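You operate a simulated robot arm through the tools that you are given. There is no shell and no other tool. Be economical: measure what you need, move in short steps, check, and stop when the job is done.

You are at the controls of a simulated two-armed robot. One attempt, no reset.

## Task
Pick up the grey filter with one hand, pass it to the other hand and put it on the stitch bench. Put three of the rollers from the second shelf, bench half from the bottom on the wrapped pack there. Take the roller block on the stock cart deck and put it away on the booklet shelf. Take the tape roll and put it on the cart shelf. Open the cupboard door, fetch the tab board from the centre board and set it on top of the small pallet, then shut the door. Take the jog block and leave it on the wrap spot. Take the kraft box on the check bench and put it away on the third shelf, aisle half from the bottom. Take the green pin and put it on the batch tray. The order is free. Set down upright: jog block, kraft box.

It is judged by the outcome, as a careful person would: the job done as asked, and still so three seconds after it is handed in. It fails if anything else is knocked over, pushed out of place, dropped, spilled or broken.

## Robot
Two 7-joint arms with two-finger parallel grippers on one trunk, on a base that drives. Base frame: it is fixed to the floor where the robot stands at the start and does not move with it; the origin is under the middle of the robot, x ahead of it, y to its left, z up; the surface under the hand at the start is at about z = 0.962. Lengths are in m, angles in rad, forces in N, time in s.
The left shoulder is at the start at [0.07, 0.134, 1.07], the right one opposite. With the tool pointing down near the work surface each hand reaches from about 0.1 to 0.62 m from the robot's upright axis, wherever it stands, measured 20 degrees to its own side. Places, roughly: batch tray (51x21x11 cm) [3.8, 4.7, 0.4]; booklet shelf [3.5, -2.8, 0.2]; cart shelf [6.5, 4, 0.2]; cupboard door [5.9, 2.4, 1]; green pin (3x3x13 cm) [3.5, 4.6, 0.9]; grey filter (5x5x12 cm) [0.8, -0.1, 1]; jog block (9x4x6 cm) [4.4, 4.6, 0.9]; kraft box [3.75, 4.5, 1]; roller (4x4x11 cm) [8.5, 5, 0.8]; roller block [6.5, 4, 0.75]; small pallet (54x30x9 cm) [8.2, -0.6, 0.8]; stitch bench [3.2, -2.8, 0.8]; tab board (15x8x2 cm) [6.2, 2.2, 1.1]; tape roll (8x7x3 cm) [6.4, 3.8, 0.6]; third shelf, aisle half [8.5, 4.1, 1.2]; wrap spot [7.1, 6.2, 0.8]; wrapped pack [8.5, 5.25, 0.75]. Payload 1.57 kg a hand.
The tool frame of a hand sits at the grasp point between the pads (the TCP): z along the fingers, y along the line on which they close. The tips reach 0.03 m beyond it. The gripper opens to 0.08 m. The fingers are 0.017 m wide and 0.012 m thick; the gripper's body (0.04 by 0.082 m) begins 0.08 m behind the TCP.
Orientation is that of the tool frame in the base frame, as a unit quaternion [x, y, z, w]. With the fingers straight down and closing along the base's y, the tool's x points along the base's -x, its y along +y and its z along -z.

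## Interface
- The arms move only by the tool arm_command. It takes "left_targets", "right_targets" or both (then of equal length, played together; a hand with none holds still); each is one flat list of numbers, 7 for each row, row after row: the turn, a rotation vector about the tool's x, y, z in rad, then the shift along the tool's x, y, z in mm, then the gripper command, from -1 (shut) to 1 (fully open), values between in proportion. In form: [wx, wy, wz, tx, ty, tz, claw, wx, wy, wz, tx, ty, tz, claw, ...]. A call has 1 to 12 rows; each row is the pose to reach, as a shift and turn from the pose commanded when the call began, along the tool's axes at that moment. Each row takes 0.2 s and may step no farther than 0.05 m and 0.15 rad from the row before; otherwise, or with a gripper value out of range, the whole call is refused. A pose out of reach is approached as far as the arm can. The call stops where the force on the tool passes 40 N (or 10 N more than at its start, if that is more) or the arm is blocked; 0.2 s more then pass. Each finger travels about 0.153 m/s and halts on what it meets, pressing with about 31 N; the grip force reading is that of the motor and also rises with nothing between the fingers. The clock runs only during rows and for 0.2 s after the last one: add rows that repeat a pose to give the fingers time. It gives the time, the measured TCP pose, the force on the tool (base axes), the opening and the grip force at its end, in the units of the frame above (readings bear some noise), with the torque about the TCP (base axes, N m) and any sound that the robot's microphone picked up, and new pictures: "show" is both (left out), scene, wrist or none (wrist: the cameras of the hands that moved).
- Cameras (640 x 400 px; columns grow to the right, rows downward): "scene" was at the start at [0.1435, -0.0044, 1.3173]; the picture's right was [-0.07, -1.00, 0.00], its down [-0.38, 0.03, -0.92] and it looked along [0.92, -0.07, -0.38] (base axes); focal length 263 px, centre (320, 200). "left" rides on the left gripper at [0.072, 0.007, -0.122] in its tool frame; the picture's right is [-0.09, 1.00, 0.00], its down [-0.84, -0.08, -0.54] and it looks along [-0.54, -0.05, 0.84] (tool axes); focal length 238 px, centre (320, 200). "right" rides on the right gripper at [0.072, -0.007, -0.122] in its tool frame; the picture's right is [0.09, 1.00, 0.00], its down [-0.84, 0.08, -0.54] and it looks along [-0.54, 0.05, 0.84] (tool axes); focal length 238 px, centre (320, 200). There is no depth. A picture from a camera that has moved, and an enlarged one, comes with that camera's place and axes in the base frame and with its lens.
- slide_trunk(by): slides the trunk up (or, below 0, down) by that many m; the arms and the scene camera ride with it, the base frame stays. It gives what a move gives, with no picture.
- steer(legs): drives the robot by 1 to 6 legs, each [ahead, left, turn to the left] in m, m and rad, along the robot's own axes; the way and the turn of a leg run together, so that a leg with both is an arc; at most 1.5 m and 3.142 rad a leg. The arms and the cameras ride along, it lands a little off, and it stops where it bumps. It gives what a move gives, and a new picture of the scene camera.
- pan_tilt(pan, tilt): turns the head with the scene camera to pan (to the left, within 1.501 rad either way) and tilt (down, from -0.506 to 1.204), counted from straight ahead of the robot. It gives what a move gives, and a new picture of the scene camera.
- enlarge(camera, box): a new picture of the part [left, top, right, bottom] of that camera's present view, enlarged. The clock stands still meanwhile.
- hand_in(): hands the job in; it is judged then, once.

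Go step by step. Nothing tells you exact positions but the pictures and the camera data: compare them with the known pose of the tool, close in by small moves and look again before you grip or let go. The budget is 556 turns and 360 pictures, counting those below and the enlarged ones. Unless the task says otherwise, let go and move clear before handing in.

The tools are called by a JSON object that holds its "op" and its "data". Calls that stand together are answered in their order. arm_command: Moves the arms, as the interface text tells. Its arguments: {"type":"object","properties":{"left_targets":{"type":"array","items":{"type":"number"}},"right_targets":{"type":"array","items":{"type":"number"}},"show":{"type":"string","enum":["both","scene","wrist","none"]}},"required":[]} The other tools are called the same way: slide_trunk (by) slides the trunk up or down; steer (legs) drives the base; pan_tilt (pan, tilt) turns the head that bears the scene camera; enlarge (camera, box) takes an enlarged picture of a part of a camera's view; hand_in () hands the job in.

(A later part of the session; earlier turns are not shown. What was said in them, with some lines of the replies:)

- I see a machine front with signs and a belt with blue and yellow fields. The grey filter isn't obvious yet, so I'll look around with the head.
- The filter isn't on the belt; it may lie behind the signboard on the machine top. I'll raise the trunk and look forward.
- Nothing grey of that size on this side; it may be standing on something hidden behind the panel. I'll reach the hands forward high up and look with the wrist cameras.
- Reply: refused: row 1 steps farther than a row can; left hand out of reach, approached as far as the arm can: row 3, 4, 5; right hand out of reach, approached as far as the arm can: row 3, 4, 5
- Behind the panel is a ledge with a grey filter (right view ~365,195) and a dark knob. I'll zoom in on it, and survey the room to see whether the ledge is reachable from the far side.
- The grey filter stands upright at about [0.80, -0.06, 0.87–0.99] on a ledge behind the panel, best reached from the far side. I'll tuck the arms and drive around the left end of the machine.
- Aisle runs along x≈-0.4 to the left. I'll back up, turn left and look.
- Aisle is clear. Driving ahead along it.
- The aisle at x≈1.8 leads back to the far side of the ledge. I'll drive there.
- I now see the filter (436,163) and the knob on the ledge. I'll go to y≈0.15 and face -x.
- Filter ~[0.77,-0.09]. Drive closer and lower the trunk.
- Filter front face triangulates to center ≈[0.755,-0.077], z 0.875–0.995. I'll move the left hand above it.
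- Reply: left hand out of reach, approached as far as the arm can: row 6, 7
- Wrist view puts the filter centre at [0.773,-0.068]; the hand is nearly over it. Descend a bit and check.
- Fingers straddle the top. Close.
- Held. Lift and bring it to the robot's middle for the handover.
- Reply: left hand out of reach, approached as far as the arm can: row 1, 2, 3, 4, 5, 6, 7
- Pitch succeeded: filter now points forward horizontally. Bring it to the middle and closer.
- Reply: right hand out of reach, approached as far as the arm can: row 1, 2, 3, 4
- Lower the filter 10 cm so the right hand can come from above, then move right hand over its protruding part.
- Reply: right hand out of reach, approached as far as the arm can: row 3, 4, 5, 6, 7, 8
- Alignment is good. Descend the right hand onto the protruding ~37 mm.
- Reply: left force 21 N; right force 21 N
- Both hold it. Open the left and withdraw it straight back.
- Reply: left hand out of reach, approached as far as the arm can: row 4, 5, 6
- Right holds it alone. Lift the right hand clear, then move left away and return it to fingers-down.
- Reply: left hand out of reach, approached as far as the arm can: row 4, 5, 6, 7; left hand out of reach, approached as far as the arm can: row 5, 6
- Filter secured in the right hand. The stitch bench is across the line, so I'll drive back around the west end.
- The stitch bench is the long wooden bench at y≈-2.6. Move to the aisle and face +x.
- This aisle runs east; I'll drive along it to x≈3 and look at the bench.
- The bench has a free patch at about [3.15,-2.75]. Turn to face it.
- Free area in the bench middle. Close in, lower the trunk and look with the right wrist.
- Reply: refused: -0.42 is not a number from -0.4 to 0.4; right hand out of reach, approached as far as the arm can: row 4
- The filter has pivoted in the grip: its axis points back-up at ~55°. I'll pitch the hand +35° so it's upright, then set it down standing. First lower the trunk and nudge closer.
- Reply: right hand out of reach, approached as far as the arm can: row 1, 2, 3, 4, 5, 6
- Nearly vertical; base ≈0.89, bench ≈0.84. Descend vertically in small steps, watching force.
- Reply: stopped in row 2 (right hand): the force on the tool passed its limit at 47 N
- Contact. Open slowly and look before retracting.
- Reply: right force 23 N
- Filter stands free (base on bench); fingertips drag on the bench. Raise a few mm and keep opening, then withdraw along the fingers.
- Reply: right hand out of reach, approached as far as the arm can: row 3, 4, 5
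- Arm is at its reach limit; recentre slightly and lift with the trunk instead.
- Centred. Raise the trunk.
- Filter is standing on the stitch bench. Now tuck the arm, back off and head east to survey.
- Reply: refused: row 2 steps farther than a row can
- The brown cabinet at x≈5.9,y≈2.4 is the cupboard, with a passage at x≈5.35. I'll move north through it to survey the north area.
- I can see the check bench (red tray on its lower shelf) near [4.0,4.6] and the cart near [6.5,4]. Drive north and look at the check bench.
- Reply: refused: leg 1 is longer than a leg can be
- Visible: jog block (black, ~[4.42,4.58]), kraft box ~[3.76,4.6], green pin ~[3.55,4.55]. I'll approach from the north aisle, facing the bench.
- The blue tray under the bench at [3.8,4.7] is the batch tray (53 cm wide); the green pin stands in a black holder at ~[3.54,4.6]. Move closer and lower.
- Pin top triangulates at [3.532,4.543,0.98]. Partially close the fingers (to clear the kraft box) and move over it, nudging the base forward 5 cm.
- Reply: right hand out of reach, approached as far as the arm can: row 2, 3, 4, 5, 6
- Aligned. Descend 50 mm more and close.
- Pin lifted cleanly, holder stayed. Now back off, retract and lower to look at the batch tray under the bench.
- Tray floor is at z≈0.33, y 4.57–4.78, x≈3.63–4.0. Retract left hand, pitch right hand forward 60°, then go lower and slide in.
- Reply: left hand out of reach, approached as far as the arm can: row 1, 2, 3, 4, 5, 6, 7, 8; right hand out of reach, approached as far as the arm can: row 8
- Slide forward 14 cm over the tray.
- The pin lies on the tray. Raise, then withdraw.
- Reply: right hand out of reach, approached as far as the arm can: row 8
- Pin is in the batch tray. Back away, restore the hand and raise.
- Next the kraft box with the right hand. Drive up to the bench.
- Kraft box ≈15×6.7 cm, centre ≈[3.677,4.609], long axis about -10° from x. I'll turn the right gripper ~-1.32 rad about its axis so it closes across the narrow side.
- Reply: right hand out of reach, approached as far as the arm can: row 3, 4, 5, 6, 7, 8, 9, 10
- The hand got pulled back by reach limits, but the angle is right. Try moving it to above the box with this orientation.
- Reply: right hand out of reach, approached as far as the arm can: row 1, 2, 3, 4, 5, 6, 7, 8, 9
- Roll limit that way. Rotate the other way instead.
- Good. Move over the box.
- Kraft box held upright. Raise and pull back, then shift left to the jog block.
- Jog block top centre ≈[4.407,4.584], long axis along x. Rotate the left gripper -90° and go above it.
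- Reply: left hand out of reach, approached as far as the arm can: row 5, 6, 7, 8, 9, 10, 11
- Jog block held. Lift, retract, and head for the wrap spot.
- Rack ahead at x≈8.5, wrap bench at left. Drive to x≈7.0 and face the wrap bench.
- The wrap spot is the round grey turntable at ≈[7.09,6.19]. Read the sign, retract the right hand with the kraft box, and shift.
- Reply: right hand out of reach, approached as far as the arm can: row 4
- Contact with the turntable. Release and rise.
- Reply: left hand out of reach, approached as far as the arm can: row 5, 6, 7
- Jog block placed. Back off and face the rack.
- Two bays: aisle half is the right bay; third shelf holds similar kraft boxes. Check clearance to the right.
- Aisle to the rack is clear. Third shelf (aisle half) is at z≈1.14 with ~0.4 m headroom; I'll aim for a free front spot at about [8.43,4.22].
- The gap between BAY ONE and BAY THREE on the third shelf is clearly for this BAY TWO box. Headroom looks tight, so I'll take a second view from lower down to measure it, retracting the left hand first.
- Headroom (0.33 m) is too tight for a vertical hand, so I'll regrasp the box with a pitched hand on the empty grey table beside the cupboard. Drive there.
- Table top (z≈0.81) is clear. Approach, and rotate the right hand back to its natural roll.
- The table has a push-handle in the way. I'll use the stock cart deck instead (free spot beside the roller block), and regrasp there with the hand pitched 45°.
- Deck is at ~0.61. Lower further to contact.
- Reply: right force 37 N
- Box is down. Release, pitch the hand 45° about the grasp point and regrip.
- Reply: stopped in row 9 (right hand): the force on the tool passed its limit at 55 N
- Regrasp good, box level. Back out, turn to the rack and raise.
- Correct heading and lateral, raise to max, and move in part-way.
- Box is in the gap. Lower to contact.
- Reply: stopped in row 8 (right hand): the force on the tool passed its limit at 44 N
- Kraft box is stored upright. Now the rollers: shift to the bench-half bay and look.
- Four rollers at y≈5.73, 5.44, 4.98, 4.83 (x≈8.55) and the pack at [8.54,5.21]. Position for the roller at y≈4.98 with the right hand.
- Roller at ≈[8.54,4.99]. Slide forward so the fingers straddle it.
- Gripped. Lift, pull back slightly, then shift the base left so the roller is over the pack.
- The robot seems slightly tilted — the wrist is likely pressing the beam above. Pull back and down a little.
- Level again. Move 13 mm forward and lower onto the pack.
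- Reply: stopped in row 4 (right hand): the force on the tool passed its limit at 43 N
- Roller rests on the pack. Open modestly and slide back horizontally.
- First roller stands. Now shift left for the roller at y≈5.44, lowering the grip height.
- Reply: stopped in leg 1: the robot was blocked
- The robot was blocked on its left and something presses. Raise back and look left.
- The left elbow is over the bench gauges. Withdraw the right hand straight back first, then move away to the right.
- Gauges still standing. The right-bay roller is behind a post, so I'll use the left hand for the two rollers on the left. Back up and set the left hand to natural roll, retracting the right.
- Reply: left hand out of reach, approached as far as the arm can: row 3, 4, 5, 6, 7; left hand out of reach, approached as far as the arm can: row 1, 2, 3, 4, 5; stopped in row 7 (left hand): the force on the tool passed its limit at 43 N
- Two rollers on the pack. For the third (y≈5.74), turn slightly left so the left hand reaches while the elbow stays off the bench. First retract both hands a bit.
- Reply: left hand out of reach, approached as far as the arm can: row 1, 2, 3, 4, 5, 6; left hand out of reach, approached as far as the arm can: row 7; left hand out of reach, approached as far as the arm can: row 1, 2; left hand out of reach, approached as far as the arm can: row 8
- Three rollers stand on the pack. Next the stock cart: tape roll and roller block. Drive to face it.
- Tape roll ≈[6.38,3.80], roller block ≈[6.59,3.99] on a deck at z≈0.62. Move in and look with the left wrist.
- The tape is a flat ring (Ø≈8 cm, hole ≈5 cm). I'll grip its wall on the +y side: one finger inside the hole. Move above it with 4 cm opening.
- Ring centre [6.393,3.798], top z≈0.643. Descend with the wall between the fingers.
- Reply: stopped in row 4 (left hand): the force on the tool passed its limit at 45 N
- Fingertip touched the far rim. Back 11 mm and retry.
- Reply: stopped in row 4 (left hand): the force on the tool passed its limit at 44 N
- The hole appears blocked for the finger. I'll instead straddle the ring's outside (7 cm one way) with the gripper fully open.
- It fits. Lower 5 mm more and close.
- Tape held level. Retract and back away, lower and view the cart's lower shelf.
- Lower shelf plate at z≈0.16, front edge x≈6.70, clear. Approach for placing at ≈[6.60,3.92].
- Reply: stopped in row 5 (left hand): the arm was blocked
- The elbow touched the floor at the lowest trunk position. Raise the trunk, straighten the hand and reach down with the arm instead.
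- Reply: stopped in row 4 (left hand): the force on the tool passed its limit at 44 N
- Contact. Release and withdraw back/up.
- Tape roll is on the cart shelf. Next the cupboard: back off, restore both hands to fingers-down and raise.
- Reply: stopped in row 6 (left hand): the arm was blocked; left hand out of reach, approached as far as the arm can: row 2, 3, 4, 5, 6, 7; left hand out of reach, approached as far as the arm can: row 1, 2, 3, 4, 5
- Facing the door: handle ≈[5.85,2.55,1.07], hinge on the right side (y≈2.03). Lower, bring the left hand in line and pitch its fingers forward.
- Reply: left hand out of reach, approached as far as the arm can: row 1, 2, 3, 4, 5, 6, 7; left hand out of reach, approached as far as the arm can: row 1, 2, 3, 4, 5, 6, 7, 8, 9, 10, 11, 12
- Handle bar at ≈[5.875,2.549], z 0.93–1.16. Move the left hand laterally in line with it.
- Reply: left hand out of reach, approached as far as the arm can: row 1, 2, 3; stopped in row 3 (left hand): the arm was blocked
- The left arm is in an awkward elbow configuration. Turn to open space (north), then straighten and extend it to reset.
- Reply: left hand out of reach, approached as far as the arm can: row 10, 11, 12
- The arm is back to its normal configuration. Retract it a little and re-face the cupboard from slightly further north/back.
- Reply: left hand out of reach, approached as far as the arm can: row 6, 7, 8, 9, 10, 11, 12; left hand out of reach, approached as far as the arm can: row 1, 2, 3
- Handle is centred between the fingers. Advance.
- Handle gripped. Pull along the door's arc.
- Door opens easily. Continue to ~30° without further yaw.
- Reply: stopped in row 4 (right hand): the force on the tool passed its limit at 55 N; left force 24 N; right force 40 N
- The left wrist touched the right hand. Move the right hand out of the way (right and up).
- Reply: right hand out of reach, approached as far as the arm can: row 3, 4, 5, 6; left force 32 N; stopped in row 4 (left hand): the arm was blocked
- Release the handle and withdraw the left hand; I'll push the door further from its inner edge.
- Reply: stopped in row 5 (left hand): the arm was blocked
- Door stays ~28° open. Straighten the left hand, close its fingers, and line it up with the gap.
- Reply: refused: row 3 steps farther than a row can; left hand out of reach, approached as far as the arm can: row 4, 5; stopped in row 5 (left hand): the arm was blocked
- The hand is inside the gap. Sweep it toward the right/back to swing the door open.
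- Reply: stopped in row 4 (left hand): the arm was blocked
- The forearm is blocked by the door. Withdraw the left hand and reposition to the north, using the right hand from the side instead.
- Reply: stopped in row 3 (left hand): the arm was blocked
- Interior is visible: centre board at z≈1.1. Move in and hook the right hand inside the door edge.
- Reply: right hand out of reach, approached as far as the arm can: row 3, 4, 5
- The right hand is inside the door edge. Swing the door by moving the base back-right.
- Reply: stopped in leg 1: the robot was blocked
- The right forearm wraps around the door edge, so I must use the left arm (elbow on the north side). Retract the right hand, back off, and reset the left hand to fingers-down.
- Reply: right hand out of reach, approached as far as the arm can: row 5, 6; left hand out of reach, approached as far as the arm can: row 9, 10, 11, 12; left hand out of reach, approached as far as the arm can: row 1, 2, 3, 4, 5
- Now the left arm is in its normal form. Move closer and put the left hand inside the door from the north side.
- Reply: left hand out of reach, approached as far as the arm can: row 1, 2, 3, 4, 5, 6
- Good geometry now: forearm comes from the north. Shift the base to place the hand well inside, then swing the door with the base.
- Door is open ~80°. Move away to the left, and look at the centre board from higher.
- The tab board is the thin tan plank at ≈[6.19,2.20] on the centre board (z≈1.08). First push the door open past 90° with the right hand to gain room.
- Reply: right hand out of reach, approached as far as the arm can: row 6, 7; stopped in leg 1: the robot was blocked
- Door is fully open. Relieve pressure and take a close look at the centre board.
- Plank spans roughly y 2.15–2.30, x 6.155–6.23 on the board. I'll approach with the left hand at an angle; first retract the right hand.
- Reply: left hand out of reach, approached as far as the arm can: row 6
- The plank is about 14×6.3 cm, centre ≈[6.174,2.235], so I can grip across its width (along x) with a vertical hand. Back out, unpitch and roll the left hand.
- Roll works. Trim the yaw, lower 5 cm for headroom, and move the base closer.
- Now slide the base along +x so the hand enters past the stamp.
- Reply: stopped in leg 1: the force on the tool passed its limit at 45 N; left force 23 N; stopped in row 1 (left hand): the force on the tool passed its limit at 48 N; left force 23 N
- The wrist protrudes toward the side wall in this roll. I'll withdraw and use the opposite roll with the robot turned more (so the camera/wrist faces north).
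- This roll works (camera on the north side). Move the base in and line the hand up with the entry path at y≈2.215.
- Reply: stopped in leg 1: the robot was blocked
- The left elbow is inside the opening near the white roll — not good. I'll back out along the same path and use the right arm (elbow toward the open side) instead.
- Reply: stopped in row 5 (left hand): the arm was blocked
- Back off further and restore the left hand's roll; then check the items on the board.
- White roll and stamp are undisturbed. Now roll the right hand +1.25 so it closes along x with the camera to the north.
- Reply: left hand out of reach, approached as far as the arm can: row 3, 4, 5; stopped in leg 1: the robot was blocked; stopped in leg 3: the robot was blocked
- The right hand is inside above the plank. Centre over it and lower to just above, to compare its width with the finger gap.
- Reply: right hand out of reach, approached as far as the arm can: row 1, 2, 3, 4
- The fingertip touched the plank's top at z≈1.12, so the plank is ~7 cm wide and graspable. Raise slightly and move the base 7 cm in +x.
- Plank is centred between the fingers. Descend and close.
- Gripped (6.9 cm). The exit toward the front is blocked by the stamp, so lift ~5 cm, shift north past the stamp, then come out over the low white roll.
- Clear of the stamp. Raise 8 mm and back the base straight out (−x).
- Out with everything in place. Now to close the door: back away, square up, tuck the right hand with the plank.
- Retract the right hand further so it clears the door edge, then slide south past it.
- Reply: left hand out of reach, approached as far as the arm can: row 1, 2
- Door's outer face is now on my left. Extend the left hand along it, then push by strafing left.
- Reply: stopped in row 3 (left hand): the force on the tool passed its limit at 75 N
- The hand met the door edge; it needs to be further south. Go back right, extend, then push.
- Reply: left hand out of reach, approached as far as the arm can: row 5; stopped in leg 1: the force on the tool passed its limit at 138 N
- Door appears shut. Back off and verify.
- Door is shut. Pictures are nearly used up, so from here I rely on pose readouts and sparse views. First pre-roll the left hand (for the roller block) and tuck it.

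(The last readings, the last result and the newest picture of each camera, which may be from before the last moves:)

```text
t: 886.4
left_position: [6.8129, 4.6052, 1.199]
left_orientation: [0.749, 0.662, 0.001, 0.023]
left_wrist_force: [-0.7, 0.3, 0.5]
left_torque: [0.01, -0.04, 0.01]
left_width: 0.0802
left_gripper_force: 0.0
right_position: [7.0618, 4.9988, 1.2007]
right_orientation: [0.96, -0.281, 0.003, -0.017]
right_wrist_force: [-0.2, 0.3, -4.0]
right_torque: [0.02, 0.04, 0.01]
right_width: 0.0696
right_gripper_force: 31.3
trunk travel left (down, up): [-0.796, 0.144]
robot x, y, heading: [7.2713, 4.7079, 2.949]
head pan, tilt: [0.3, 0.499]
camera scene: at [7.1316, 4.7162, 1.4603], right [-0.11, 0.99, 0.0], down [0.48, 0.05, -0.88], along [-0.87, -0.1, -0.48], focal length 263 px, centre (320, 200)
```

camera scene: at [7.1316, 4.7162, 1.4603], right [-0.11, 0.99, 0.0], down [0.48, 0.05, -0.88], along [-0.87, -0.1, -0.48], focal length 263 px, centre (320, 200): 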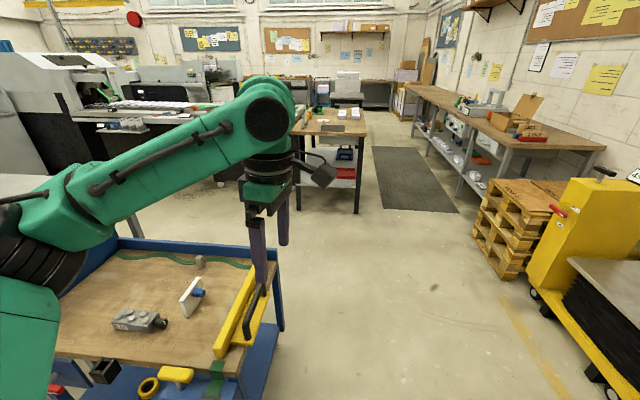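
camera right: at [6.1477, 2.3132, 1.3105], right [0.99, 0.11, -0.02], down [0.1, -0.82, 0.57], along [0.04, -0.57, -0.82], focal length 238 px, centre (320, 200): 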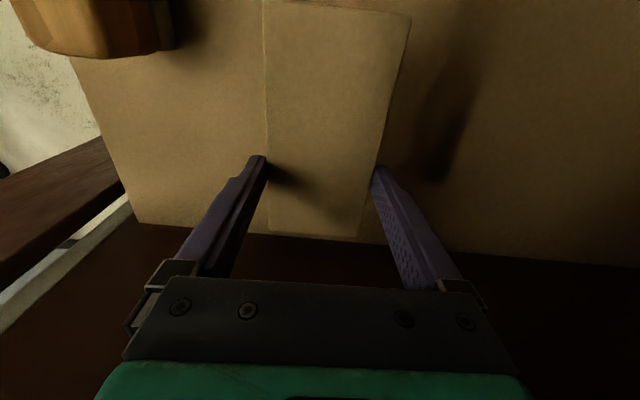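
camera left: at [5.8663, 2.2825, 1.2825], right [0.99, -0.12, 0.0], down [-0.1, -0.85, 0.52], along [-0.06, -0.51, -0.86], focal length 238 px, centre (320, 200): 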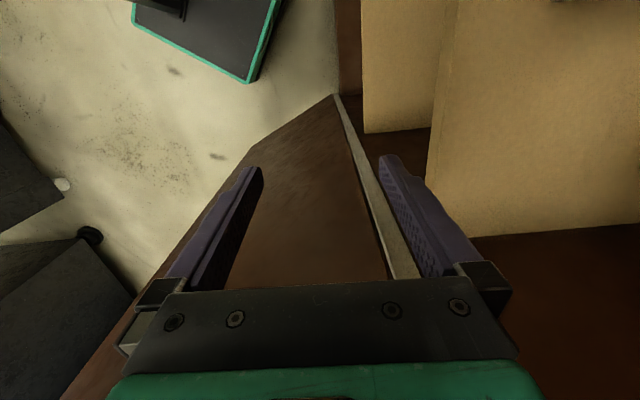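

{"op": "steer", "data": {"legs": [[0, 0, 0.193], [0, 0.56, 0], [0.12, 0, 0]]}}

```text
t: 891.2
left_position: [6.7268, 3.9456, 1.1988]
left_orientation: [0.684, 0.729, 0.002, 0.021]
left_wrist_force: [-0.3, -0.4, 0.8]
left_torque: [0.05, 0.0, 0.02]
left_width: 0.08
left_gripper_force: 0.1
right_position: [6.8971, 4.3796, 1.2016]
right_orientation: [0.982, -0.188, 0.0, -0.017]
right_wrist_force: [1.0, 0.6, -2.7]
right_torque: [0.01, 0.04, -0.01]
right_width: 0.0697
right_gripper_force: 30.7
trunk travel left (down, up): [-0.796, 0.144]
robot x, y, heading: [7.1523, 4.1379, 3.143]
head pan, tilt: [0.3, 0.499]
camera scene: at [7.0193, 4.1139, 1.4608], right [-0.29, 0.96, 0.0], down [0.46, 0.14, -0.88], along [-0.84, -0.26, -0.48], focal length 263 px, centre (320, 200)
```

scene: 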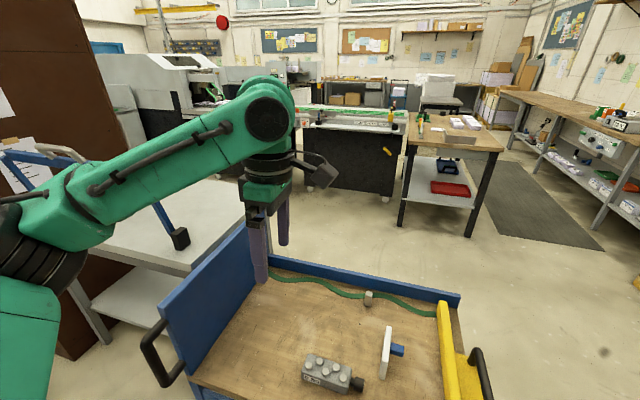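

Block at ≈[6.598,4.0]. Lower the trunk and move the left hand above it, then check with one wrist view.

{"op": "slide_trunk", "data": {"by": -0.38}}

{"op": "arm_command", "data": {"left_targets": [0, 0, 0.064, 15, -30, 0, 1, 0, 0, 0.064, 30, -65, 10, 1, 0, 0, 0.064, 46, -98, 25, 1, 0, 0, 0.064, 62, -125, 45, 1, 0, 0, 0.064, 62, -125, 70, 1, 0, 0, 0.064, 62, -125, 70, 1], "show": "wrist"}}

```text
t: 894.9
left_position: [6.7235, 3.9435, 0.8183]
left_orientation: [0.684, 0.729, 0.002, 0.021]
left_wrist_force: [-0.5, -0.4, -0.7]
left_torque: [-0.01, 0.0, 0.01]
left_width: 0.0801
left_gripper_force: 0.0
right_position: [6.8946, 4.3803, 0.8213]
right_orientation: [0.982, -0.188, 0.002, -0.017]
right_wrist_force: [-0.2, -0.9, -3.0]
right_torque: [-0.04, 0.0, 0.01]
right_width: 0.0695
right_gripper_force: 31.0
trunk travel left (down, up): [-0.416, 0.524]
robot x, y, heading: [7.1512, 4.1341, 3.138]
head pan, tilt: [0.3, 0.499]
```

```text
t: 896.3
left_position: [6.5984, 3.9957, 0.7429]
left_orientation: [0.706, 0.707, 0.002, 0.022]
left_wrist_force: [-0.8, 0.0, 0.6]
left_torque: [-0.03, -0.02, -0.01]
left_width: 0.0801
left_gripper_force: 0.0
right_position: [6.8955, 4.3799, 0.8206]
right_orientation: [0.982, -0.189, 0.001, -0.018]
right_wrist_force: [-0.8, 0.5, -2.7]
right_torque: [0.03, 0.08, -0.02]
right_width: 0.0696
right_gripper_force: 31.2
trunk travel left (down, up): [-0.416, 0.524]
robot x, y, heading: [7.1527, 4.1392, 3.136]
head pan, tilt: [0.3, 0.499]
camera left: at [6.6001, 4.0726, 0.8619], right [1.0, -0.09, 0.04], down [-0.1, -0.82, 0.56], along [-0.02, -0.56, -0.83], focal length 238 px, centre (320, 200)
```

left: 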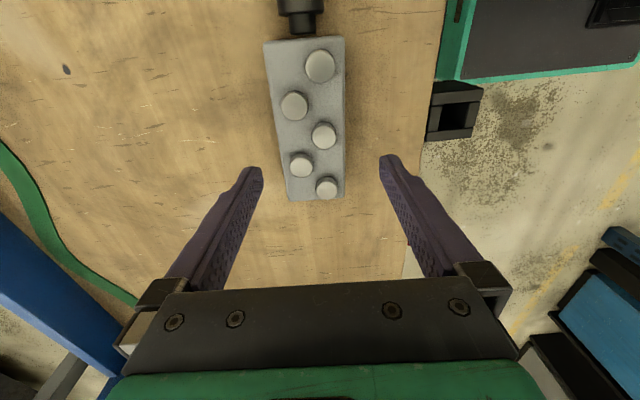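

{"op": "arm_command", "data": {"left_targets": [0, 0, 0, 10, -3, 35, 1, 0, 0, 0, 12, -3, 65, 1, 0, 0, 0, 12, -3, 85, 1, 0, 0, 0, 12, -3, 93, 1, 0, 0, 0, 12, -3, 93, -1, 0, 0, 0, 12, -3, 93, -1, 0, 0, 0, 12, -3, 93, -1, 0, 0, 0, 12, -3, 80, -1, 0, 0, 0, 12, -3, 40, -1, 0, 0, 0, 12, -3, 0, -1], "show": "none"}}

```text
t: 898.5
left_position: [6.5953, 4.0095, 0.7394]
left_orientation: [0.706, 0.708, 0.003, 0.023]
left_wrist_force: [0.7, 0.6, -3.9]
left_torque: [-0.02, 0.04, -0.02]
left_width: 0.0602
left_gripper_force: 30.3
right_position: [6.8955, 4.3809, 0.8208]
right_orientation: [0.982, -0.188, 0.001, -0.017]
right_wrist_force: [-0.2, 0.6, -2.8]
right_torque: [0.05, 0.07, -0.01]
right_width: 0.0697
right_gripper_force: 31.0
trunk travel left (down, up): [-0.416, 0.524]
robot x, y, heading: [7.152, 4.1402, 3.14]
head pan, tilt: [0.3, 0.499]
```

Roller block held (6 cm, ~0.4 kg). Raise and retract, then drive south down the east aisle to the small pallet.

{"op": "slide_trunk", "data": {"by": 0.38}}

{"op": "arm_command", "data": {"left_targets": [0, 0, 0, -15, 40, 0, -1, 0, 0, 0, -30, 80, 0, -1, 0, 0, 0, -45, 120, 0, -1, 0, 0, 0, -60, 150, 0, -1], "show": "none"}}

{"op": "steer", "data": {"legs": [[-0.22, 0, 0], [0, 0, 1.573], [1.5, 0, 0], [1.5, 0, 0], [1.45, 0, 0], [0, 0, 1.571]]}}

```text
t: 902.1
left_position: [6.5941, 4.0096, 1.1195]
left_orientation: [0.706, 0.707, 0.004, 0.023]
left_wrist_force: [-0.7, -0.2, -5.4]
left_torque: [-0.01, 0.01, -0.02]
left_width: 0.0601
left_gripper_force: 30.8
right_position: [6.8937, 4.3804, 1.2009]
right_orientation: [0.982, -0.188, 0.001, -0.018]
right_wrist_force: [-0.6, -0.5, -3.0]
right_torque: [0.01, 0.0, 0.0]
right_width: 0.0698
right_gripper_force: 31.1
trunk travel left (down, up): [-0.796, 0.144]
robot x, y, heading: [7.1551, 4.1396, 3.142]
head pan, tilt: [0.3, 0.499]
```

```text
t: 903.1
left_position: [6.7476, 3.9507, 1.1285]
left_orientation: [0.707, 0.707, 0.003, 0.021]
left_wrist_force: [0.6, -0.2, -4.8]
left_torque: [-0.06, 0.0, 0.0]
left_width: 0.0598
left_gripper_force: 31.1
right_position: [6.896, 4.379, 1.2022]
right_orientation: [0.982, -0.189, 0.001, -0.018]
right_wrist_force: [1.1, -0.9, -2.8]
right_torque: [0.04, 0.09, 0.02]
right_width: 0.0695
right_gripper_force: 31.5
trunk travel left (down, up): [-0.796, 0.144]
robot x, y, heading: [7.1554, 4.1359, 3.14]
head pan, tilt: [0.3, 0.499]
```

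```text
t: 925.4
left_position: [7.4167, 0.3259, 1.136]
left_orientation: [0.023, 1.0, 0.004, 0.006]
left_wrist_force: [-0.5, -0.7, -5.9]
left_torque: [0.02, -0.05, -0.03]
left_width: 0.0599
left_gripper_force: 31.3
right_position: [6.9988, 0.4975, 1.2104]
right_orientation: [0.838, 0.545, -0.026, -0.005]
right_wrist_force: [-0.9, 0.4, -2.7]
right_torque: [-0.04, 0.0, -0.01]
right_width: 0.0695
right_gripper_force: 31.2
trunk travel left (down, up): [-0.796, 0.144]
robot x, y, heading: [7.2362, 0.713, -1.617]
head pan, tilt: [0.3, 0.499]
stopped in leg 5: the robot was blocked; the commanded pose is now the measured one
camera scene: at [7.276, 0.614, 1.4637], right [-0.97, -0.25, 0.02], down [-0.13, 0.44, -0.89], along [0.21, -0.86, -0.46], focal length 263 px, centre (320, 200)
```

scene: 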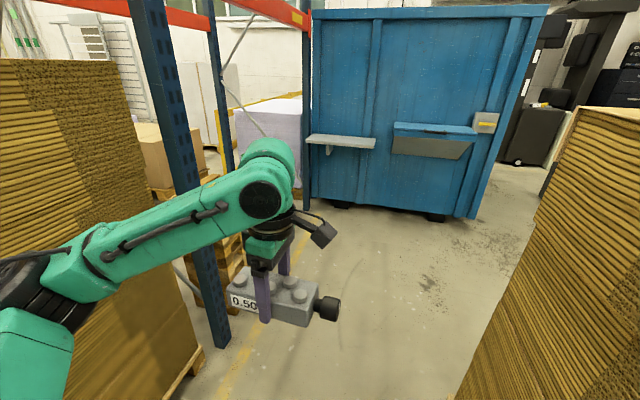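

The right elbow met the west stack; the aisle centre is at x≈7.55. Back off, shift east, continue south and face the pallet.

{"op": "steer", "data": {"legs": [[-0.08, 0, 0.046], [0, 0.28, 0], [1.34, 0, 0], [0, 0, 1.571]]}}

```text
t: 938.1
left_position: [7.9345, -0.3621, 1.128]
left_orientation: [0.709, -0.705, -0.022, 0.003]
left_wrist_force: [-1.1, -0.2, -6.0]
left_torque: [0.04, -0.02, 0.0]
left_width: 0.0598
left_gripper_force: 31.1
right_position: [7.7878, -0.7913, 1.2005]
right_orientation: [0.183, 0.983, -0.017, -0.002]
right_wrist_force: [0.1, -0.6, -2.5]
right_torque: [-0.02, -0.05, -0.02]
right_width: 0.0696
right_gripper_force: 30.8
trunk travel left (down, up): [-0.796, 0.144]
robot x, y, heading: [7.5267, -0.5515, 0.001]
head pan, tilt: [0.3, 0.499]
camera scene: at [7.667, -0.522, 1.4604], right [0.3, -0.95, 0.0], down [-0.46, -0.14, -0.88], along [0.84, 0.26, -0.48], focal length 263 px, centre (320, 200)
```

scene: 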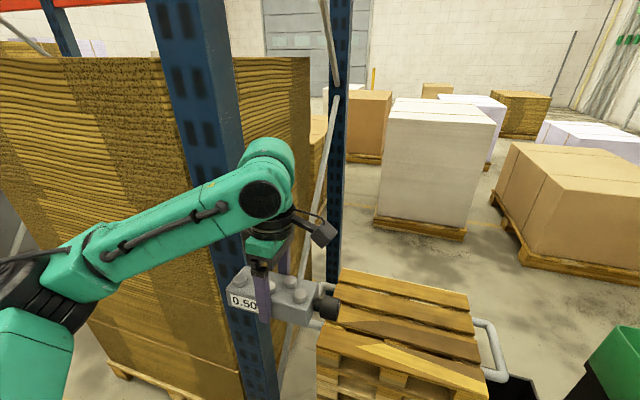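

The pallet top is clearly in view: centre ≈[8.2,-0.59]. Move 11 cm closer, then place the plank by arm with force feedback.

{"op": "steer", "data": {"legs": [[0.12, 0, 0]]}}

{"op": "arm_command", "data": {"right_targets": [0, 0, 0, -30, 33, 0, -1, 0, 0, 0, -60, 66, 0, -1, 0, 0, 0, -92, 101, 0, -1, 0, 0, 0, -124, 136, 0, -1, 0, 0, 0, -156, 171, 0, -1, 0, 0, 0, -188, 206, 0, -1, 0, 0, 0, -218, 239, 0, -1, 0, 0, 0, -218, 239, 0, -1], "show": "none"}}

```text
t: 939.4
left_position: [8.0529, -0.3613, 1.1281]
left_orientation: [0.71, -0.704, -0.023, 0.002]
left_wrist_force: [-1.0, 0.2, -6.1]
left_torque: [0.02, -0.02, 0.02]
left_width: 0.0598
left_gripper_force: 30.7
right_position: [7.9061, -0.7909, 1.2008]
right_orientation: [0.182, 0.983, -0.017, 0.0]
right_wrist_force: [0.8, 0.4, -3.7]
right_torque: [0.0, -0.05, 0.03]
right_width: 0.0696
right_gripper_force: 31.4
trunk travel left (down, up): [-0.796, 0.144]
robot x, y, heading: [7.645, -0.5512, 0.005]
head pan, tilt: [0.3, 0.499]
camera scene: at [7.7845, -0.5211, 1.4607], right [0.3, -0.95, 0.0], down [-0.46, -0.14, -0.88], along [0.84, 0.26, -0.48], focal length 263 px, centre (320, 200)
```

scene: 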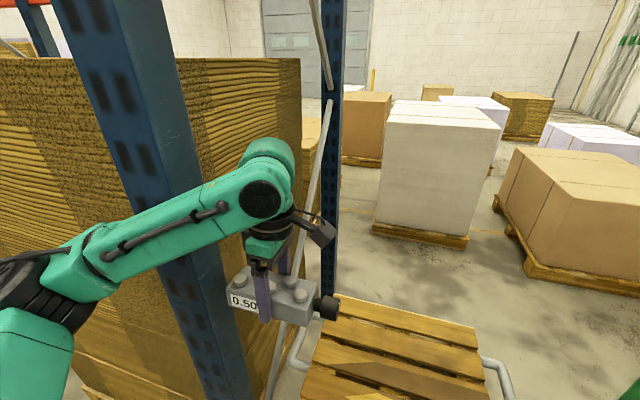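

```text
t: 941.2
left_position: [8.0542, -0.3631, 1.1269]
left_orientation: [0.71, -0.704, -0.023, 0.003]
left_wrist_force: [-0.4, -0.2, -5.2]
left_torque: [0.02, 0.0, 0.02]
left_width: 0.0599
left_gripper_force: 31.0
right_position: [8.2001, -0.6478, 1.1942]
right_orientation: [0.181, 0.983, -0.018, -0.002]
right_wrist_force: [-0.6, 0.4, -2.7]
right_torque: [-0.03, -0.07, 0.01]
right_width: 0.0698
right_gripper_force: 30.8
trunk travel left (down, up): [-0.796, 0.144]
robot x, y, heading: [7.6488, -0.5494, 0.006]
head pan, tilt: [0.3, 0.499]
```

{"op": "slide_trunk", "data": {"by": -0.12}}

{"op": "arm_command", "data": {"right_targets": [0, 0, 0, 0, 0, 40, -1, 0, 0, 0, 0, 0, 80, -1, 0, 0, 0, 0, 0, 120, -1, 0, 0, 0, 0, 0, 150, -1, 0, 0, 0, 0, 0, 165, -1, 0, 0, 0, 0, 0, 175, -1, 0, 0, 0, 0, 0, 175, -1], "show": "none"}}

```text
t: 942.7
left_position: [8.0556, -0.3624, 1.0077]
left_orientation: [0.709, -0.704, -0.023, 0.003]
left_wrist_force: [-0.2, -0.2, -5.4]
left_torque: [0.03, 0.01, 0.04]
left_width: 0.0599
left_gripper_force: 30.7
right_position: [8.2, -0.6472, 1.0735]
right_orientation: [0.182, 0.983, -0.017, -0.001]
right_wrist_force: [0.5, 0.1, -3.1]
right_torque: [-0.02, -0.05, -0.01]
right_width: 0.0696
right_gripper_force: 30.3
trunk travel left (down, up): [-0.676, 0.264]
robot x, y, heading: [7.6508, -0.5538, 0.005]
head pan, tilt: [0.3, 0.499]
```

```text
t: 944.3
left_position: [8.0545, -0.3616, 1.0079]
left_orientation: [0.71, -0.704, -0.023, 0.003]
left_wrist_force: [0.3, 0.5, -6.2]
left_torque: [0.07, 0.03, -0.02]
left_width: 0.0599
left_gripper_force: 31.0
right_position: [8.1979, -0.6534, 0.8978]
right_orientation: [0.182, 0.983, -0.018, -0.002]
right_wrist_force: [0.6, 0.2, -3.2]
right_torque: [0.0, -0.04, 0.05]
right_width: 0.0696
right_gripper_force: 31.3
trunk travel left (down, up): [-0.676, 0.264]
robot x, y, heading: [7.6483, -0.5539, 0.005]
head pan, tilt: [0.3, 0.499]
```

Continue down in small steps until contact.

{"op": "arm_command", "data": {"right_targets": [0, 0, 0, 0, 0, 6, -1, 0, 0, 0, 0, 0, 12, -1, 0, 0, 0, 0, 0, 18, -1, 0, 0, 0, 0, 0, 24, -1, 0, 0, 0, 0, 0, 30, -1, 0, 0, 0, 0, 0, 36, -1, 0, 0, 0, 0, 0, 42, -1, 0, 0, 0, 0, 0, 48, -1, 0, 0, 0, 0, 0, 54, -1, 0, 0, 0, 0, 0, 60, -1], "show": "none"}}

```text
t: 946.5
left_position: [8.0534, -0.3626, 1.009]
left_orientation: [0.709, -0.705, -0.022, 0.002]
left_wrist_force: [0.2, 0.2, -5.5]
left_torque: [0.07, -0.04, 0.0]
left_width: 0.0597
left_gripper_force: 30.7
right_position: [8.1969, -0.6542, 0.8421]
right_orientation: [0.183, 0.983, -0.015, 0.002]
right_wrist_force: [4.1, -3.9, 21.5]
right_torque: [0.59, -0.56, 0.11]
right_width: 0.0699
right_gripper_force: 31.3
trunk travel left (down, up): [-0.676, 0.264]
robot x, y, heading: [7.6449, -0.5547, 0.004]
head pan, tilt: [0.3, 0.499]
```

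Contact at the expected pallet height (≈0.81). Release and lift away.

{"op": "arm_command", "data": {"right_targets": [0, 0, 0, 0, 0, -3, -0.5, 0, 0, 0, 0, 0, -3, 1, 0, 0, 0, 0, 0, -3, 1, 0, 0, 0, 0, 0, -3, 1, 0, 0, 0, 0, 0, -30, 1, 0, 0, 0, 0, 0, -70, 1, 0, 0, 0, 0, 0, -115, 1, 0, 0, 0, 0, 0, -160, 1, 0, 0, 0, 40, 0, -190, 1, 0, 0, 0, 85, 0, -200, 1, 0, 0, 0, 130, 0, -200, 1, 0, 0, 0, 175, 0, -200, 1], "show": "scene"}}

```text
t: 949.1
left_position: [8.0544, -0.3619, 1.009]
left_orientation: [0.71, -0.704, -0.022, 0.004]
left_wrist_force: [-1.0, -0.1, -5.0]
left_torque: [0.01, 0.0, 0.0]
left_width: 0.0596
left_gripper_force: 30.9
right_position: [8.0351, -0.5839, 1.0399]
right_orientation: [0.184, 0.983, -0.018, -0.001]
right_wrist_force: [-0.6, 0.1, 0.3]
right_torque: [-0.02, -0.02, 0.01]
right_width: 0.0799
right_gripper_force: 0.0
trunk travel left (down, up): [-0.676, 0.264]
robot x, y, heading: [7.6485, -0.5492, 0.008]
head pan, tilt: [0.3, 0.499]
camera scene: at [7.7859, -0.52, 1.3406], right [0.3, -0.95, 0.0], down [-0.46, -0.14, -0.88], along [0.84, 0.26, -0.48], focal length 263 px, centre (320, 200)
```

scene: 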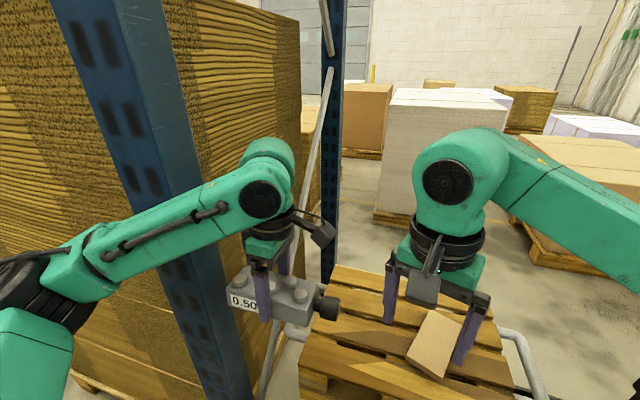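

The plank rests on the small pallet. Last item: roller block to the booklet shelf. Tuck the right hand and drive west in one go.

{"op": "arm_command", "data": {"right_targets": [0, 0, 0, 40, 0, -20, 1, 0, 0, 0, 80, -20, -40, 1, 0, 0, 0, 120, -45, -60, 1, 0, 0, 0, 125, -75, -80, 1], "show": "none"}}

{"op": "steer", "data": {"legs": [[-0.2, 0, -0.008], [0, -0.5, 0], [-1.5, 0, 0], [-0.53, 0, 0], [0, -1.03, 0], [-1.5, 0, 0]]}}

```text
refused: row 3 steps farther than a row can; nothing moved
```

```text
t: 974.9
left_position: [4.3809, -2.0367, 1.0077]
left_orientation: [0.715, -0.699, -0.022, 0.004]
left_wrist_force: [-0.5, -0.2, -5.5]
left_torque: [0.04, 0.0, 0.02]
left_width: 0.0597
left_gripper_force: 31.3
right_position: [4.364, -2.2589, 1.0387]
right_orientation: [0.175, 0.984, -0.017, -0.001]
right_wrist_force: [0.2, -0.5, -0.1]
right_torque: [0.01, -0.01, -0.04]
right_width: 0.08
right_gripper_force: 0.0
trunk travel left (down, up): [-0.676, 0.264]
robot x, y, heading: [3.9795, -2.2316, 0.018]
head pan, tilt: [0.3, 0.499]
camera scene: at [4.1159, -2.1995, 1.3404], right [0.31, -0.95, 0.0], down [-0.46, -0.15, -0.88], along [0.83, 0.28, -0.48], focal length 263 px, centre (320, 200)
```

scene: 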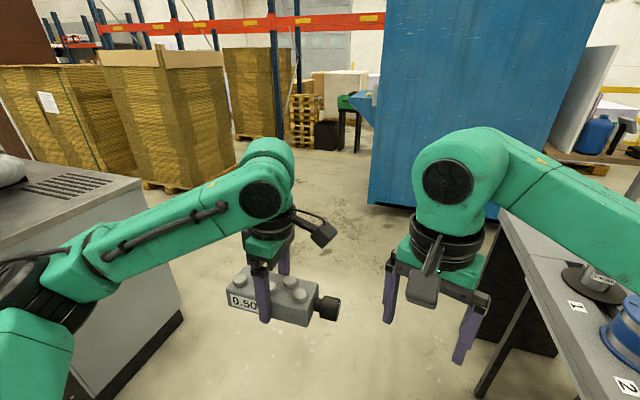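

At the bench aisle. Retract both hands a little, raise for safety, then turn to face the bench.

{"op": "arm_command", "data": {"right_targets": [0, 0, 0, 40, 0, 0, 1, 0, 0, 0, 80, 0, 0, 1, 0, 0, 0, 115, 0, 0, 1], "left_targets": [0, 0, 0, 0, 25, 0, -1, 0, 0, 0, 0, 50, 0, -1, 0, 0, 0, 0, 75, 0, -1], "show": "none"}}

{"op": "slide_trunk", "data": {"by": 0.2}}

```text
t: 975.7
left_position: [4.3014, -2.0375, 1.0119]
left_orientation: [0.715, -0.699, -0.023, 0.003]
left_wrist_force: [-1.1, 0.3, -4.7]
left_torque: [0.01, -0.01, 0.01]
left_width: 0.06
left_gripper_force: 31.0
right_position: [4.2554, -2.2161, 1.0375]
right_orientation: [0.177, 0.984, -0.018, 0.0]
right_wrist_force: [-0.6, 0.6, -0.3]
right_torque: [-0.01, -0.02, 0.0]
right_width: 0.08
right_gripper_force: 0.1
trunk travel left (down, up): [-0.676, 0.264]
robot x, y, heading: [3.9768, -2.2333, 0.019]
head pan, tilt: [0.3, 0.499]
```

```text
t: 977.9
left_position: [4.3027, -2.0376, 1.212]
left_orientation: [0.715, -0.699, -0.023, 0.003]
left_wrist_force: [0.6, 0.0, -4.0]
left_torque: [0.05, 0.0, -0.01]
left_width: 0.0595
left_gripper_force: 31.3
right_position: [4.2562, -2.2168, 1.2382]
right_orientation: [0.176, 0.984, -0.018, 0.0]
right_wrist_force: [-0.3, 0.2, 0.0]
right_torque: [0.02, -0.02, -0.01]
right_width: 0.0801
right_gripper_force: 0.1
trunk travel left (down, up): [-0.876, 0.064]
robot x, y, heading: [3.9792, -2.2313, 0.021]
head pan, tilt: [0.3, 0.499]
```

{"op": "steer", "data": {"legs": [[-0.265, 0.03, -0.021], [0, 0, -1.571]]}}

```text
t: 983.5
left_position: [3.9077, -2.5301, 1.2127]
left_orientation: [-0.011, 1.0, 0.019, 0.014]
left_wrist_force: [0.8, 0.1, -5.2]
left_torque: [-0.02, -0.06, -0.02]
left_width: 0.0599
left_gripper_force: 31.3
right_position: [3.729, -2.4831, 1.2383]
right_orientation: [0.82, 0.572, -0.011, -0.013]
right_wrist_force: [-0.1, -0.5, 0.4]
right_torque: [-0.01, -0.01, -0.02]
right_width: 0.08
right_gripper_force: 0.0
trunk travel left (down, up): [-0.876, 0.064]
robot x, y, heading: [3.7111, -2.2073, -1.55]
head pan, tilt: [0.3, 0.499]
camera scene: at [3.7454, -2.339, 1.5404], right [-0.95, -0.31, 0.0], down [-0.15, 0.45, -0.88], along [0.28, -0.83, -0.48], focal length 263 px, centre (320, 200)
```

scene: 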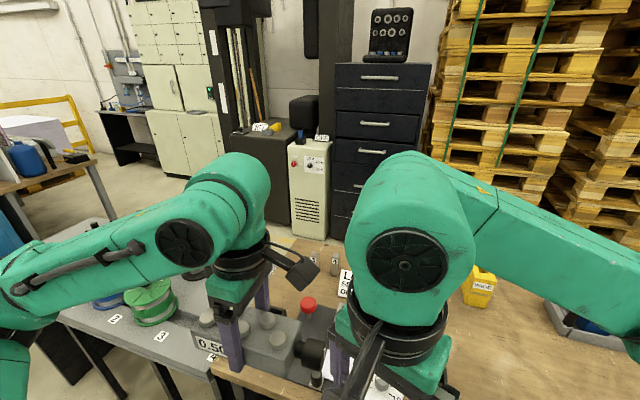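

Left hand is just in front of the bench edge. Lower the trunk, watching the readouts.

{"op": "slide_trunk", "data": {"by": -0.4}}

{"op": "slide_trunk", "data": {"by": -0.34}}

```text
t: 987.4
left_position: [3.9078, -2.53, 0.8121]
left_orientation: [-0.011, 1.0, 0.018, 0.014]
left_wrist_force: [-0.8, -0.6, -5.2]
left_torque: [0.01, -0.06, 0.0]
left_width: 0.0597
left_gripper_force: 31.5
right_position: [3.7281, -2.4826, 0.838]
right_orientation: [0.82, 0.572, -0.011, -0.013]
right_wrist_force: [0.3, -0.6, 0.4]
right_torque: [0.0, 0.0, 0.0]
right_width: 0.0798
right_gripper_force: 0.1
trunk travel left (down, up): [-0.476, 0.464]
robot x, y, heading: [3.7083, -2.1999, -1.551]
head pan, tilt: [0.3, 0.499]
```

```text
t: 990.7
left_position: [3.908, -2.5289, 0.4718]
left_orientation: [-0.01, 1.0, 0.018, 0.014]
left_wrist_force: [0.8, 0.1, -6.0]
left_torque: [-0.02, 0.02, -0.03]
left_width: 0.0599
left_gripper_force: 30.4
right_position: [3.7285, -2.4834, 0.4995]
right_orientation: [0.82, 0.572, -0.011, -0.013]
right_wrist_force: [-0.6, 0.8, -0.2]
right_torque: [0.02, 0.01, -0.02]
right_width: 0.08
right_gripper_force: 0.1
trunk travel left (down, up): [-0.136, 0.804]
robot x, y, heading: [3.7111, -2.2031, -1.552]
head pan, tilt: [0.3, 0.499]
```

{"op": "arm_command", "data": {"left_targets": [0, 0, 0, 0, 0, 45, -1, 0, 0, 0, 0, 0, 90, -1, 0, 0, 0, 0, -10, 112, -1, 0, 0, 0, 0, -55, 112, -1, 0, 0, 0, 0, -100, 112, -1, 0, 0, 0, 0, -145, 112, -1, 0, 0, 0, 0, -190, 112, -1, 0, 0, 0, 0, -230, 112, -1, 0, 0, 0, 0, -230, 112, -1], "show": "none"}}

```text
t: 992.7
left_position: [3.9152, -2.7539, 0.3547]
left_orientation: [-0.01, 1.0, 0.019, 0.014]
left_wrist_force: [-0.5, -0.9, -5.4]
left_torque: [0.0, -0.02, 0.03]
left_width: 0.0597
left_gripper_force: 30.8
left hand out of reach, approached as far as the arm can: row 2
right_position: [3.7298, -2.4831, 0.4972]
right_orientation: [0.82, 0.572, -0.011, -0.013]
right_wrist_force: [0.1, -0.5, -0.1]
right_torque: [-0.02, 0.01, -0.01]
right_width: 0.08
right_gripper_force: 0.0
trunk travel left (down, up): [-0.136, 0.804]
robot x, y, heading: [3.7142, -2.204, -1.558]
head pan, tilt: [0.3, 0.499]
```

Use a wrist view to verify what is below before lowering.

{"op": "arm_command", "data": {"left_targets": [0, 0, 0, 0, -5, 20, -1], "show": "wrist"}}

```text
t: 993.1
left_position: [3.915, -2.7592, 0.3327]
left_orientation: [-0.01, 1.0, 0.019, 0.014]
left_wrist_force: [0.4, -0.8, -5.5]
left_torque: [0.02, -0.04, -0.02]
left_width: 0.06
left_gripper_force: 31.2
right_position: [3.7293, -2.4824, 0.498]
right_orientation: [0.82, 0.572, -0.011, -0.013]
right_wrist_force: [0.3, 1.0, -0.2]
right_torque: [0.02, 0.03, -0.04]
right_width: 0.08
right_gripper_force: 0.0
trunk travel left (down, up): [-0.136, 0.804]
robot x, y, heading: [3.7128, -2.2022, -1.55]
head pan, tilt: [0.3, 0.499]
camera left: at [3.8396, -2.7569, 0.4523], right [0.07, 1.0, 0.04], down [0.82, -0.08, 0.56], along [0.56, -0.01, -0.83], focal length 238 px, centre (320, 200)
```

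left: 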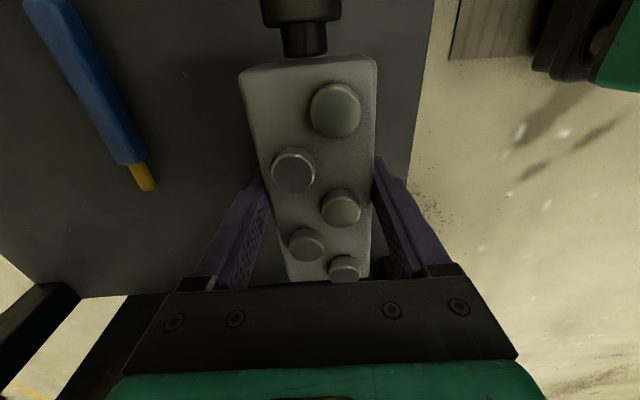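

Below is clear shelf, block well inside the edge. Lower to contact.

{"op": "arm_command", "data": {"left_targets": [0, 0, 0, 0, 0, 12, -1, 0, 0, 0, 0, 0, 24, -1, 0, 0, 0, 0, 0, 34, -1, 0, 0, 0, 0, 0, 42, -1, 0, 0, 0, 0, 0, 48, -1, 0, 0, 0, 0, 0, 54, -1, 0, 0, 0, 0, 0, 60, -1, 0, 0, 0, 0, 0, 66, -1, 0, 0, 0, 0, 0, 72, -1, 0, 0, 0, 0, 0, 78, -1, 0, 0, 0, 0, 0, 84, -1, 0, 0, 0, 0, 0, 90, -1], "show": "none"}}

```text
t: 994.9
left_position: [3.9185, -2.7582, 0.2748]
left_orientation: [-0.009, 1.0, 0.011, 0.014]
left_wrist_force: [-0.9, 16.7, 24.1]
left_torque: [-0.44, -0.14, 0.02]
left_width: 0.0595
left_gripper_force: 30.7
right_position: [3.7275, -2.4799, 0.4998]
right_orientation: [0.82, 0.572, -0.012, -0.01]
right_wrist_force: [-0.8, 0.4, -0.7]
right_torque: [0.03, 0.03, 0.05]
right_width: 0.0799
right_gripper_force: 0.1
trunk travel left (down, up): [-0.136, 0.804]
robot x, y, heading: [3.7138, -2.2043, -1.55]
head pan, tilt: [0.3, 0.499]
stopped in row 9 (left hand): the force on the tool passed its limit at 46 N (the readings are from after the stop); the commanded pose is now the measured one
no pictures are left
```

Contact with the shelf. Release, rise and withdraw.

{"op": "arm_command", "data": {"left_targets": [0, 0, 0, 0, 0, -3, -1, 0, 0, 0, 0, 0, -3, 0.7, 0, 0, 0, 0, 0, -3, 1, 0, 0, 0, 0, 0, -3, 1, 0, 0, 0, 0, 0, -20, 1, 0, 0, 0, 0, 0, -50, 1, 0, 0, 0, 0, 0, -85, 1, 0, 0, 0, 0, 40, -90, 1, 0, 0, 0, 0, 85, -90, 1, 0, 0, 0, 0, 130, -90, 1, 0, 0, 0, 0, 175, -90, 1, 0, 0, 0, 0, 215, -90, 1], "show": "none"}}

```text
t: 997.5
left_position: [3.9109, -2.544, 0.3661]
left_orientation: [-0.01, 1.0, 0.015, 0.012]
left_wrist_force: [0.0, 0.5, -0.5]
left_torque: [-0.01, -0.01, 0.02]
left_width: 0.0799
left_gripper_force: 0.0
right_position: [3.7287, -2.4821, 0.499]
right_orientation: [0.82, 0.572, -0.012, -0.012]
right_wrist_force: [0.0, 0.1, -0.2]
right_torque: [-0.01, -0.01, -0.02]
right_width: 0.0801
right_gripper_force: 0.1
trunk travel left (down, up): [-0.136, 0.804]
robot x, y, heading: [3.7158, -2.2016, -1.551]
head pan, tilt: [0.3, 0.499]
no pictures are left
```

The hand is clear and holding nothing, and every part of the job has been carried out. I'm handing it in now.

{"op": "hand_in", "data": {}}

```text
The job is handed in.
```

I did every part of the job and handed it in. The roller block is the one placement I couldn't check: pictures ran out, so I set it on the booklet shelf using force readings and never saw it after letting go. I checked each of the other placements in a picture afterwards.

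Two bumps could matter if anything shifted. An arm brushed the gauge stand on the wrap bench; the gauges were still standing when I looked. An elbow also pushed against a carton stack in the aisle, and I didn't check whether it moved.
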